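You operate a simulated robot arm through the tools that you are given. There is no shell and no other tool. Be economical: measure what you need, move in short steps, check, and stop when the job is done.

Carry out the task below with a simulated robot arm. There is one attempt and no reset: what you move stays moved.

TASK
Put the aluminium ring on the plate on the clear part of the unloading table.
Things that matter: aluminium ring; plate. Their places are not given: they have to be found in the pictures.

It is judged by the outcome, as a careful person would: the job done as asked, and still so three seconds after it is handed in. It fails if anything else is knocked over, pushed out of place, dropped, spilled or broken.

THE ROBOT
A 7-joint arm with a two-finger parallel gripper, fixed in place. Base frame: the origin is at the foot of the arm, x ahead of it, y to its left, z up; the work surface is at about z = 0.9. Lengths are in m, angles in rad, forces in N, time in s.
With the tool pointing down near the work surface it reaches from about 0.3 to 0.68 m from the base axis. Its first joint turns from -1.152 to 1.152 rad. Payload 1.57 kg.
Tool frame: the origin (TCP) lies between the finger pads and is the grasp point; the fingertips stand 0.03 m ahead of it; z points along the fingers, y is the line along which they close. The gripper opens to 0.11 m. The fingers are 0.024 m wide and 0.012 m thick; the gripper's body (0.048 by 0.112 m) begins 0.078 m behind the TCP.
Orientation is that of the tool frame in the base frame, as a unit quaternion [x, y, z, w]. With the fingers straight down and closing along the base's y, the tool's x points along the base's -x, its y along +y and its z along -z.

THE INTERFACE
- The arm moves only by the tool arm_command. Its argument "targets" is a list of rows, each a list of 3 entries, a list of its own where there are three numbers: the turn, a rotation vector about the base's x, y, z in units of 60 degrees (1.0 is 60 degrees), then the shift along the base's x, y, z in units of 250 mm (1.0 is 250 mm), then the gripper command, from -1 (shut) to 1 (fully open), values between in proportion. In form: [[[wx, wy, wz], [dx, dy, dz], claw], ...]. A call has 1 to 10 rows; each row is the pose to reach, as a shift and turn from the pose commanded when the call began. A call with a number of a shift or a turn outside -1 to 1 is refused whole. A row lasts 0.2 s, in which the tool goes at most 0.05 m and 0.15 rad; a call with a longer step from one row to the next is refused whole, and so is a gripper value outside its range. A pose out of reach is approached as far as the arm can. The call stops where the force on the tool passes 40 N (or 10 N more than at its start, if that is more) or the arm is blocked; 0.2 s more then pass. The fingers move at their own pace (about 0.108 m/s each) and stop on an object; they squeeze with about 29 N. The grip force told is the motor's: it shows also when the fingers shut on nothing. Time passes only in rows, and 0.2 s behind the last, so rows that repeat a pose let the fingers close. It gives the time, the measured TCP pose, the force on the tool (base axes), the opening and the grip force at its end, in the units of the frame above (readings bear some noise), and new pictures: "pictures" is both (left out), scene, wrist or none.
- Cameras (640 x 400 px; columns grow to the right, rows downward): "scene" is fixed at [0.1775, -0.4181, 1.388]; the picture's right is [0.52, -0.86, 0.00], its down [-0.60, -0.36, -0.71] and it looks along [0.61, 0.37, -0.70] (base axes); focal length 315 px, centre (320, 200). "wrist" rides on the gripper at [-0.036, 0, -0.08] in the tool frame; the picture's right is [0.00, -1.00, 0.00], its down [0.97, 0.00, -0.24] and it looks along [0.24, 0.00, 0.97] (tool axes); focal length 218 px, centre (320, 200).
- pixel_to_xyz(camera, pixels): for up to 12 pixels [column, row] of the newest picture of that camera ("zoom" is the newest enlarged one), the place [x, y, z] in the base frame of the surface seen there, good to about 0.003 m. No time passes.
- close_up(camera, box): a new picture of the part [left, top, right, bottom] of that camera's present view, enlarged. No time passes.
- sign_off(): hands the job in; it is judged then, once.

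Work in short steps. Measure before you move; look again where a grasp or a placing could have gone wrong, and mend it. You have 60 turns and 120 pictures in all, the two below and enlarged ones among them. Open the gripper and draw the arm clear of the work before you hand the job in, unless the task says otherwise; then end with one line.

The tools are called after "Request:" as name(argument=value, ...) on one line, values as JSON. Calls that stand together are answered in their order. arm_command: Moves the arm, as the interface text tells. Its arguments: {"type":"object","properties":{"targets":{"type":"array"},"pictures":{"type":"string","enum":["both","scene","wrist","none"]}},"required":["targets"]} The other tools are called the same way: pixel_to_xyz (camera, pixels) gives the place of the surface under pixels of a picture; close_up (camera, box) takes an enlarged picture of a part of a camera's view; sign_off () hands the job in.

At the start:

```text
clock: 0.0
position: [0.4697, -0.1126, 1.1253]
tool_rot: [-0.001, 1.0, 0.001, 0.0]
wrist_force: [0.4, 0.4, -0.1]
finger_gap: 0.11
grasp_force: 0.0
```

scene: 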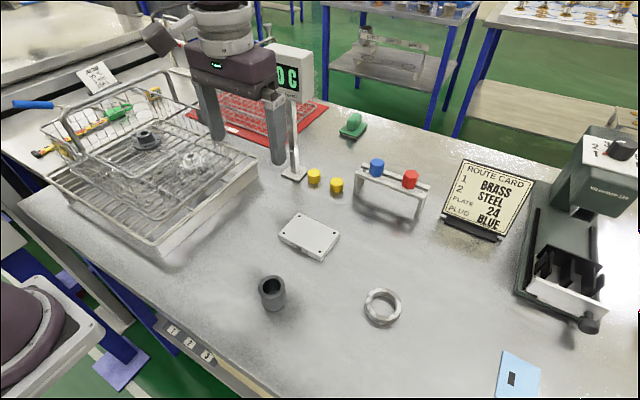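
wrist: 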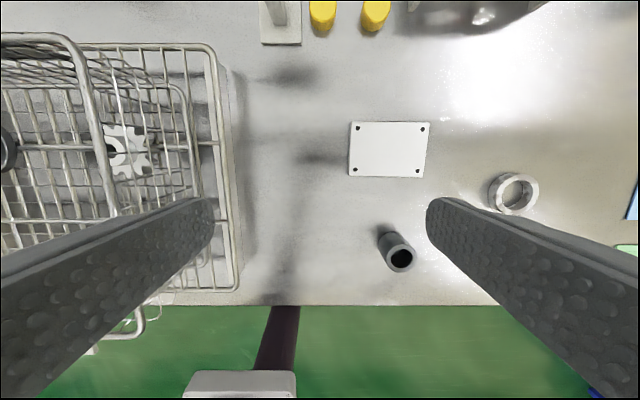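

The ring seems to be at scene (382,306) and the plate at (310,236). I enlarge and measure both.

Request:
close_up(camera="scene", box=[240, 190, 440, 330])

Request:
close_up(camera="scene", box=[40, 70, 260, 210])

Request:
pixel_to_xyz(camera="wrist", pixels=[[350, 123], [430, 123], [424, 177], [349, 175], [389, 150], [513, 193], [494, 193], [533, 193], [514, 177], [515, 209], [470, 190], [398, 257]])

Request:
pixel_to_xyz(camera="scene", pixels=[[382, 305], [367, 303], [398, 303], [383, 291], [381, 321], [309, 236], [279, 238], [304, 214], [340, 235], [321, 260], [272, 285], [345, 290]])

```text
2.86 times, centred on (340, 260) of scene
```

zoom: 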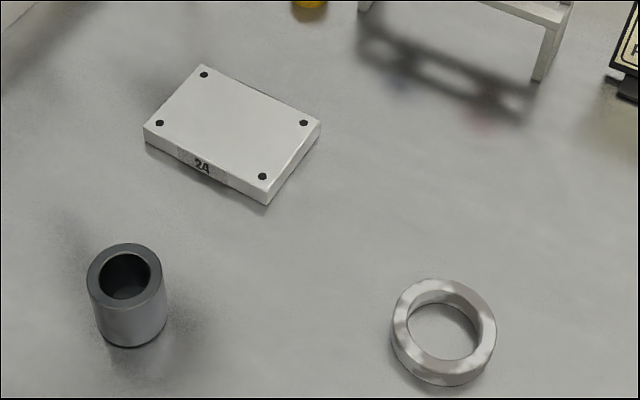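

```text
2.86 times, centred on (150, 140) of scene
```

zoom: 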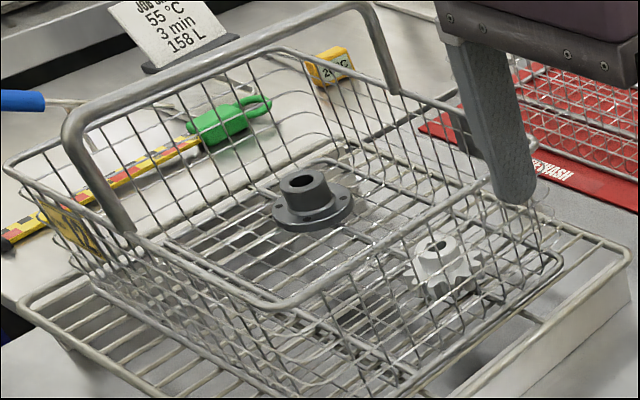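

```text
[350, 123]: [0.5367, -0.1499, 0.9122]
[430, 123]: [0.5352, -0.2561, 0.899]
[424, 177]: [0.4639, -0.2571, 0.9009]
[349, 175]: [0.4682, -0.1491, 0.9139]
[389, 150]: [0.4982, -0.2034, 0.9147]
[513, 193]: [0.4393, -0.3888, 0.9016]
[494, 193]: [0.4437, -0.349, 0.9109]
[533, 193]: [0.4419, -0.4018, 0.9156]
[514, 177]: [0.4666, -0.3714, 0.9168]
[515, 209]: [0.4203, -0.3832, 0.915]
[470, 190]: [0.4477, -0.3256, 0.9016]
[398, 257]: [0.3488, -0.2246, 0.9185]
```

```text
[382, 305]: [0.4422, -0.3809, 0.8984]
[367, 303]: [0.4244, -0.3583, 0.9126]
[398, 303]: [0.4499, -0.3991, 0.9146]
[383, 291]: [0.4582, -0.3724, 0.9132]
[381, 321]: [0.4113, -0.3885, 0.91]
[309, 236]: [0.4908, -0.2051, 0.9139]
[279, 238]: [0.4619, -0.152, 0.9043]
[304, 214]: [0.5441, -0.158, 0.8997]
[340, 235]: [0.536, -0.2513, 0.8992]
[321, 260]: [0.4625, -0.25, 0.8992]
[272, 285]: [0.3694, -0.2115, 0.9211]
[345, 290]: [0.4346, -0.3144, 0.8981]
```

Ring: centre about (0.441, -0.378), top z 0.915, about 60 mm across, lying flat. Plate: centre about (0.500, -0.203), top 0.914, about 75 x 105 mm. I move above the ring and check.

Request:
arm_command(targets=[[[0, 0, 0], [-0.019, -0.167, -0.05], 1], [[0, 0, 0], [-0.038, -0.333, -0.1], 1], [[0, 0, 0], [-0.058, -0.5, -0.15], 1], [[0, 0, 0], [-0.077, -0.667, -0.2], 1], [[0, 0, 0], [-0.096, -0.833, -0.25], 1], [[0, 0, 0], [-0.115, -1.0, -0.3], 1], [[0, 0, 0], [-0.115, -1.0, -0.3], 1]])

```text
clock: 1.6
position: [0.4391, -0.3621, 1.0496]
tool_rot: [0.001, 1.0, 0.0, 0.001]
wrist_force: [0.1, 1.0, 0.1]
finger_gap: 0.1099
grasp_force: 0.0
```

scene: 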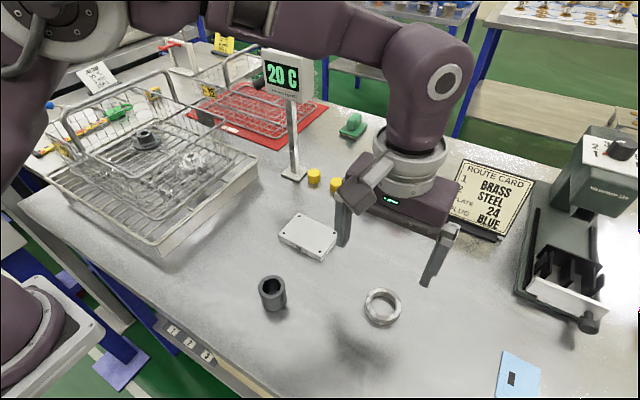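
wrist: 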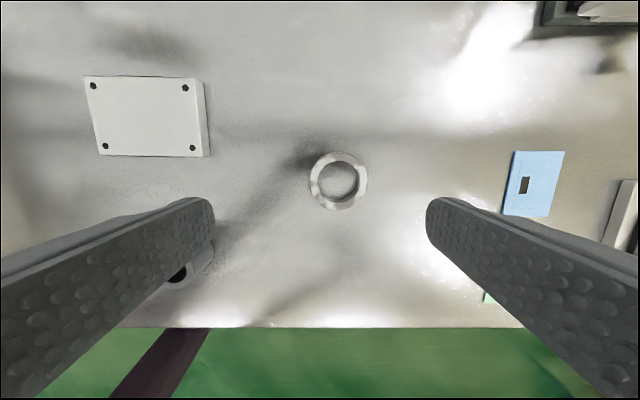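

The ring is at wrist (338,181); I measure its rim from here.

Request:
pixel_to_xyz(camera="wrist", pixels=[[313, 181], [364, 181], [340, 155], [338, 207], [337, 181], [84, 77], [196, 78], [203, 156], [100, 154], [145, 118], [320, 330]])

Request:
close_up(camera="wrist", box=[280, 140, 400, 215])

```text
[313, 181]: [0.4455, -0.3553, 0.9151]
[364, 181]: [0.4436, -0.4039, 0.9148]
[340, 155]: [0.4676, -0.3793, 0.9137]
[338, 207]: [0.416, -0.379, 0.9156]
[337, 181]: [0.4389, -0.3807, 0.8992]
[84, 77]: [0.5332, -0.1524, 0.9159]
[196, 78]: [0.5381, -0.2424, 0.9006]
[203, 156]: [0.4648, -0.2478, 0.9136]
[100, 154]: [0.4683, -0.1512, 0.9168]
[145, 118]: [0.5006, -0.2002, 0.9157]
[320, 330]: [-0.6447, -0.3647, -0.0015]
```

```text
5.33 times, centred on (340, 178) of wrist
```

zoom: 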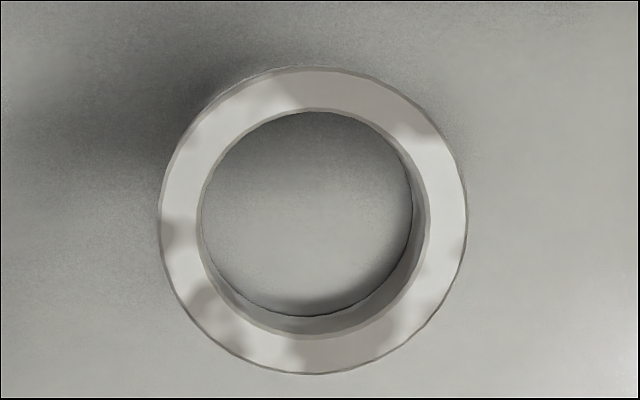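

Ring centre is (0.442, -0.380), 55 mm across. I descend to TCP z about 0.934, with the tips 5 mm over the table, and keep the gripper open.

Request:
arm_command(targets=[[[0, 0, 0], [0.01, -0.07, -0.1], 1], [[0, 0, 0], [0.01, -0.07, -0.22], 1], [[0, 0, 0], [0.01, -0.07, -0.34], 1], [[0, 0, 0], [0.01, -0.07, -0.42], 1], [[0, 0, 0], [0.01, -0.07, -0.465], 1], [[0, 0, 0], [0.01, -0.07, -0.465], 1]])

```text
clock: 3.0
position: [0.4426, -0.3799, 0.9331]
tool_rot: [0.0, 1.0, 0.0, 0.0]
wrist_force: [0.0, 0.1, -1.3]
finger_gap: 0.11
grasp_force: 0.2
```

scene: 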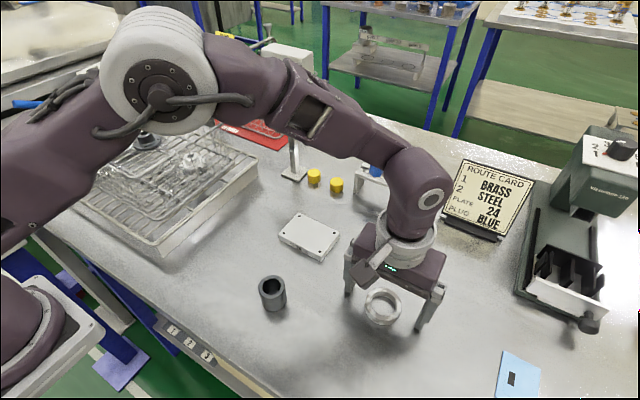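
wrist: 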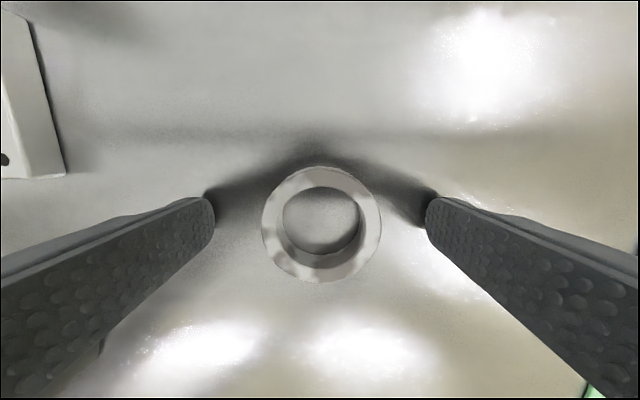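

The ring is centred between the fingers (wrist 321,224). I close on it and lift a little.

Request:
arm_command(targets=[[[0, 0, 0], [0, 0, 0], -1], [[0, 0, 0], [0, 0, 0], -1], [[0, 0, 0], [0, 0, 0], -1], [[0, 0, 0], [0, 0, 0], -1], [[0, 0, 0], [0, 0, 0.08], -1], [[0, 0, 0], [0, 0, 0.2], -1], [[0, 0, 0], [0, 0, 0.3], -1]])

```text
clock: 4.6
position: [0.4427, -0.3787, 1.0095]
tool_rot: [-0.001, 1.0, 0.0, -0.001]
wrist_force: [-0.1, -0.4, -1.2]
finger_gap: 0.0563
grasp_force: 28.4
```

scene: 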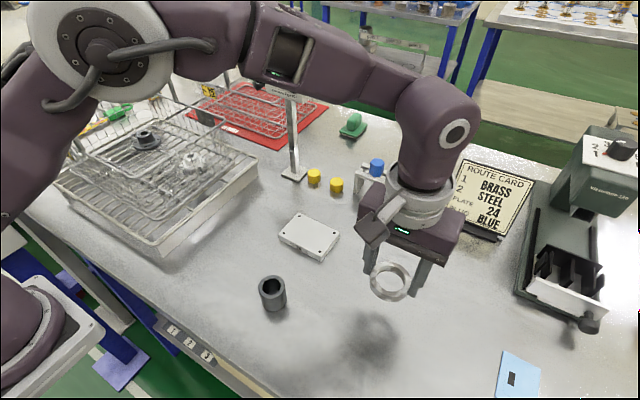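
wrist: 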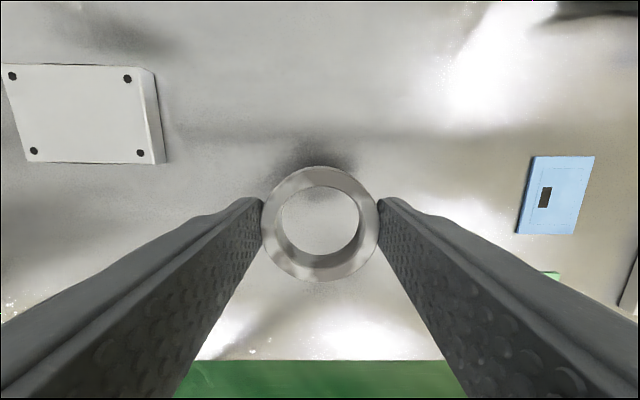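

The ring is held (gap 56 mm). Now I measure the plate corners and the plug rack behind it before carrying the ring over.

Request:
pixel_to_xyz(camera="scene", pixels=[[376, 162], [370, 195], [336, 186], [313, 176], [290, 228], [305, 217], [335, 237], [322, 252], [309, 235], [272, 280]])

Request:
arm_command(targets=[[[0, 0, 0], [0.04, 0.118, 0], -1], [[0, 0, 0], [0.08, 0.236, 0], -1], [[0, 0, 0], [0.12, 0.354, 0], -1], [[0, 0, 0], [0.16, 0.472, 0], -1], [[0, 0, 0], [0.2, 0.59, 0], -1], [[0, 0, 0], [0.233, 0.708, 0], -1], [[0, 0, 0], [0.233, 0.708, 0], -1]])

```text
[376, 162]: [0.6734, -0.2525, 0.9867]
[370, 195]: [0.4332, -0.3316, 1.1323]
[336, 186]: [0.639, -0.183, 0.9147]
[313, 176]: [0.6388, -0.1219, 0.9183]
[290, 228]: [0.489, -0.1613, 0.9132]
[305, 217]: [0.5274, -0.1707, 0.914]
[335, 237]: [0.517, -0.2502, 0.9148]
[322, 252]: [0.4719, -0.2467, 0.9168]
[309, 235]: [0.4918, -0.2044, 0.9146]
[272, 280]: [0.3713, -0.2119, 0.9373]
```

```text
clock: 6.2
position: [0.5012, -0.2025, 1.0091]
tool_rot: [0.001, 1.0, 0.0, 0.0]
wrist_force: [0.2, 0.3, 0.4]
finger_gap: 0.0563
grasp_force: 28.7
```

scene: 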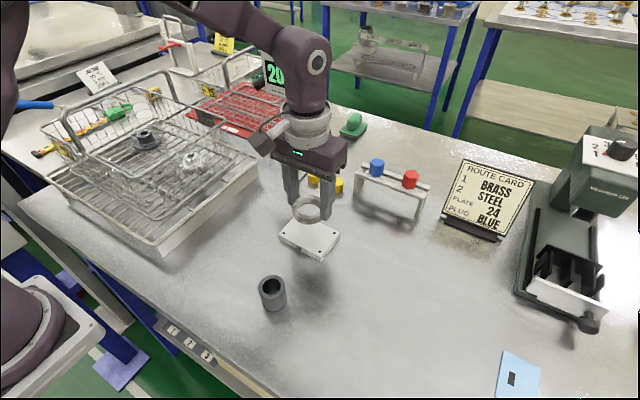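
wrist: 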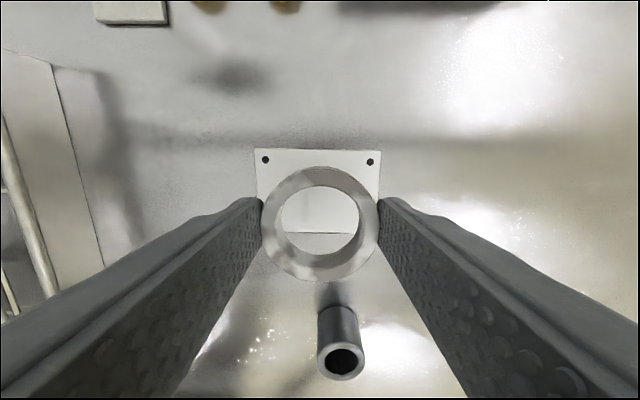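

It is above the plate. I lower it so that the ring's bottom (about 34 mm below the TCP) comes just over the plate top at 0.915.

Request:
arm_command(targets=[[[0, 0, 0], [0, 0, -0.08], -1], [[0, 0, 0], [0, 0, -0.16], -1], [[0, 0, 0], [0, 0, -0.21], -1], [[0, 0, 0], [0, 0, -0.232], -1], [[0, 0, 0], [0, 0, -0.232], -1]])

Request:
close_up(camera="scene", box=[260, 170, 360, 270])

```text
clock: 7.4
position: [0.5015, -0.2031, 0.9507]
tool_rot: [-0.001, 1.0, 0.0, 0.001]
wrist_force: [0.4, 0.2, 0.0]
finger_gap: 0.0562
grasp_force: 28.8
```

scene: 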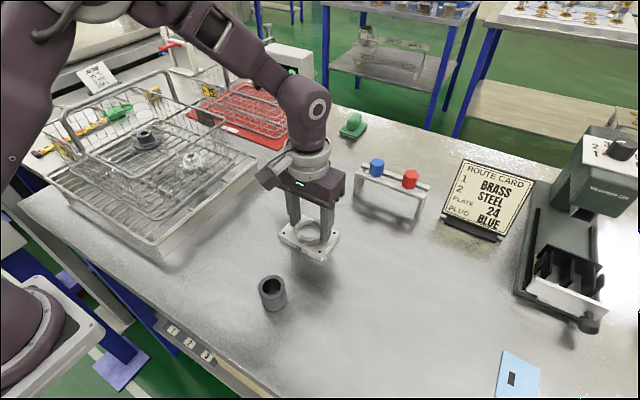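
wrist: 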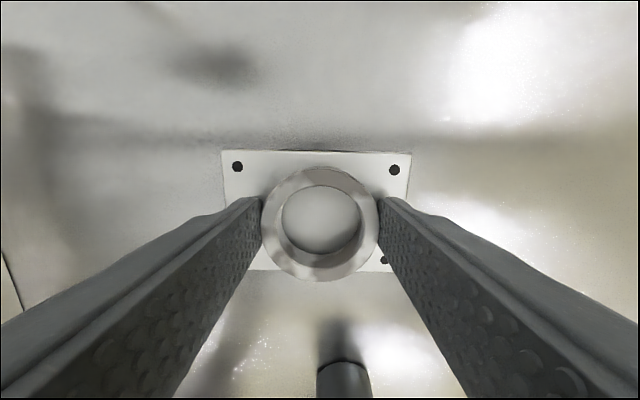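

```text
4.00 times, centred on (310, 220) of scene
```

zoom: 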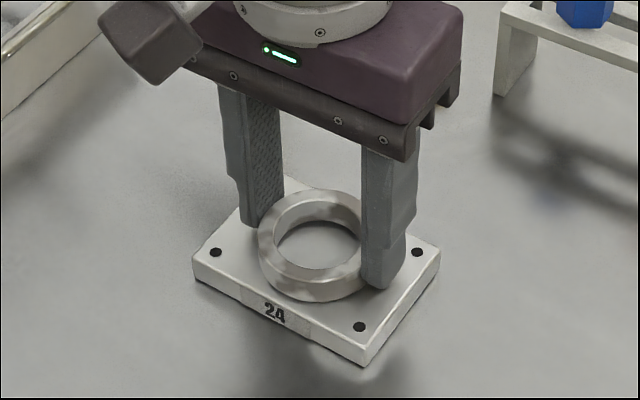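

The ring is within 2–3 mm of the plate and centred. I lower in 0.5–1 mm steps to touch, watching the force.

Request:
arm_command(targets=[[[0, 0, 0], [0, 0, -0.003], -1], [[0, 0, 0], [0, 0, -0.006], -1], [[0, 0, 0], [0, 0, -0.006], -1]], pictures="none")

```text
clock: 8.2
position: [0.5017, -0.2023, 0.9486]
tool_rot: [0.0, 1.0, 0.0, -0.001]
wrist_force: [0.1, -1.0, -0.7]
finger_gap: 0.056
grasp_force: 28.8
```

Request:
arm_command(targets=[[[0, 0, 0], [0, 0, -0.002], -1], [[0, 0, 0], [0, 0, -0.004], -1], [[0, 0, 0], [0, 0, -0.004], -1]], pictures="none")

```text
clock: 9.0
position: [0.5011, -0.203, 0.9485]
tool_rot: [0.0, 1.0, 0.0, 0.0]
wrist_force: [-2.5, 2.0, 20.9]
finger_gap: 0.0562
grasp_force: 28.7
```

The upward force of 21 N shows contact. I ease back 0.5 mm, then open part way (to about 80 mm) without moving, and look.

Request:
arm_command(targets=[[[0, 0, 0], [0, 0, 0.003], -1], [[0, 0, 0], [0, 0, 0.003], 0.2], [[0, 0, 0], [0, 0, 0.003], 0.4], [[0, 0, 0], [0, 0, 0.003], 0.4], [[0, 0, 0], [0, 0, 0.003], 0.4]])

```text
clock: 10.2
position: [0.5006, -0.2032, 0.9484]
tool_rot: [0.001, 1.0, 0.0, -0.001]
wrist_force: [-0.2, 0.5, 0.3]
finger_gap: 0.0768
grasp_force: 0.0
```

scene: 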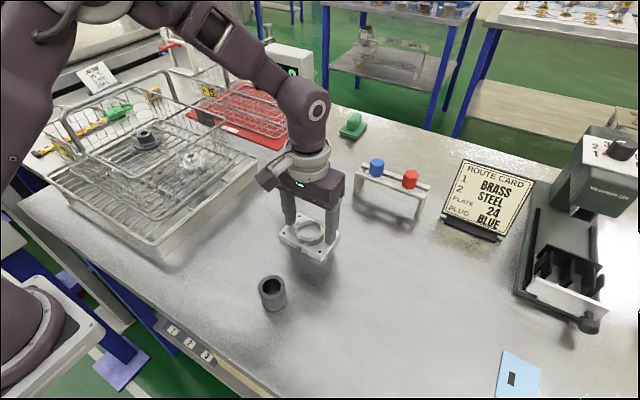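
wrist: 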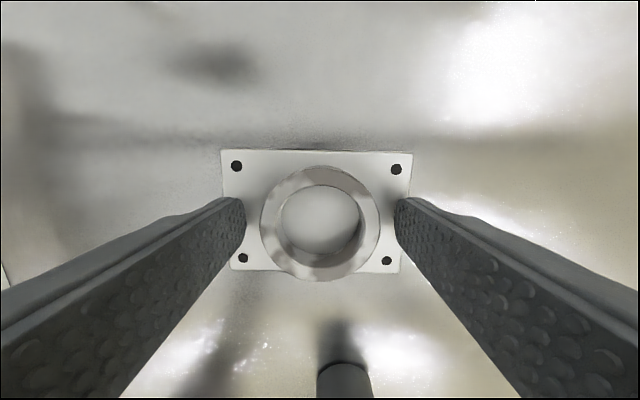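

The ring lies free on the plate. I rise straight up with the gripper held, then swing aside at height.

Request:
arm_command(targets=[[[0, 0, 0], [0, 0, 0.08], 0.4], [[0, 0, 0], [0, 0, 0.22], 0.4], [[0, 0, 0], [0, 0, 0.38], 0.4], [[0, 0, 0], [0, 0, 0.55], 0.4], [[0, 0, 0], [0, 0, 0.7], 1], [[0, 0, 0], [0, -0.17, 0.72], 1], [[0, 0, 0], [0, -0.34, 0.72], 1], [[0, 0, 0], [0, -0.5, 0.72], 1], [[0, 0, 0], [0, -0.6, 0.72], 1], [[0, 0, 0], [0, -0.6, 0.72], 1]])

Request:
close_up(camera="scene", box=[250, 190, 370, 310])

Request:
pixel_to_xyz(camera="scene", pixels=[[290, 228], [305, 217], [335, 237], [322, 252], [309, 235], [272, 280]])

```text
clock: 12.4
position: [0.5021, -0.3523, 1.1294]
tool_rot: [-0.001, 1.0, 0.0, 0.0]
wrist_force: [0.4, 1.3, -0.6]
finger_gap: 0.1101
grasp_force: 0.1
```

scene: 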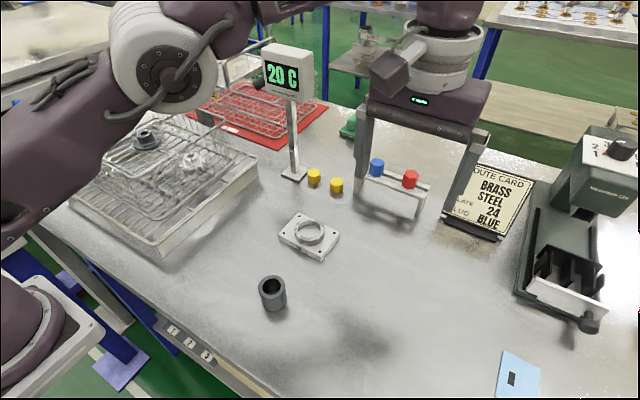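
wrist: 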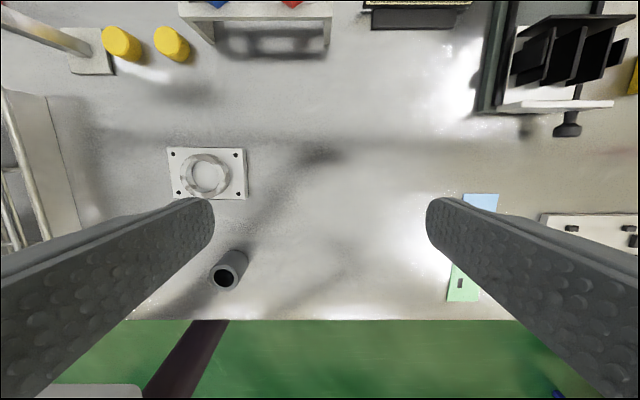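

```text
3.33 times, centred on (310, 250) of scene
```

zoom: 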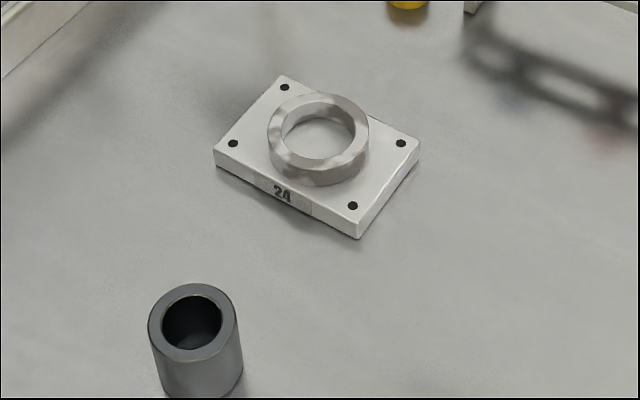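

```text
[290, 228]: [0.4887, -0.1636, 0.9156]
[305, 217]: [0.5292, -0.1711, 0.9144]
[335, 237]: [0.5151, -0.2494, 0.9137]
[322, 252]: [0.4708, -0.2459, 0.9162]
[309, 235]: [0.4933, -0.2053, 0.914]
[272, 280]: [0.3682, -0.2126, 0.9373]
```

The ring lies flat in the middle of the plate, the plate hasn't moved, and the arm is clear with the gripper open. I hand it in.

Request:
sign_off()

```text
The job is handed in.
```

The aluminium ring is lying flat in the middle of the plate on the clear part of the table, with nothing else disturbed.
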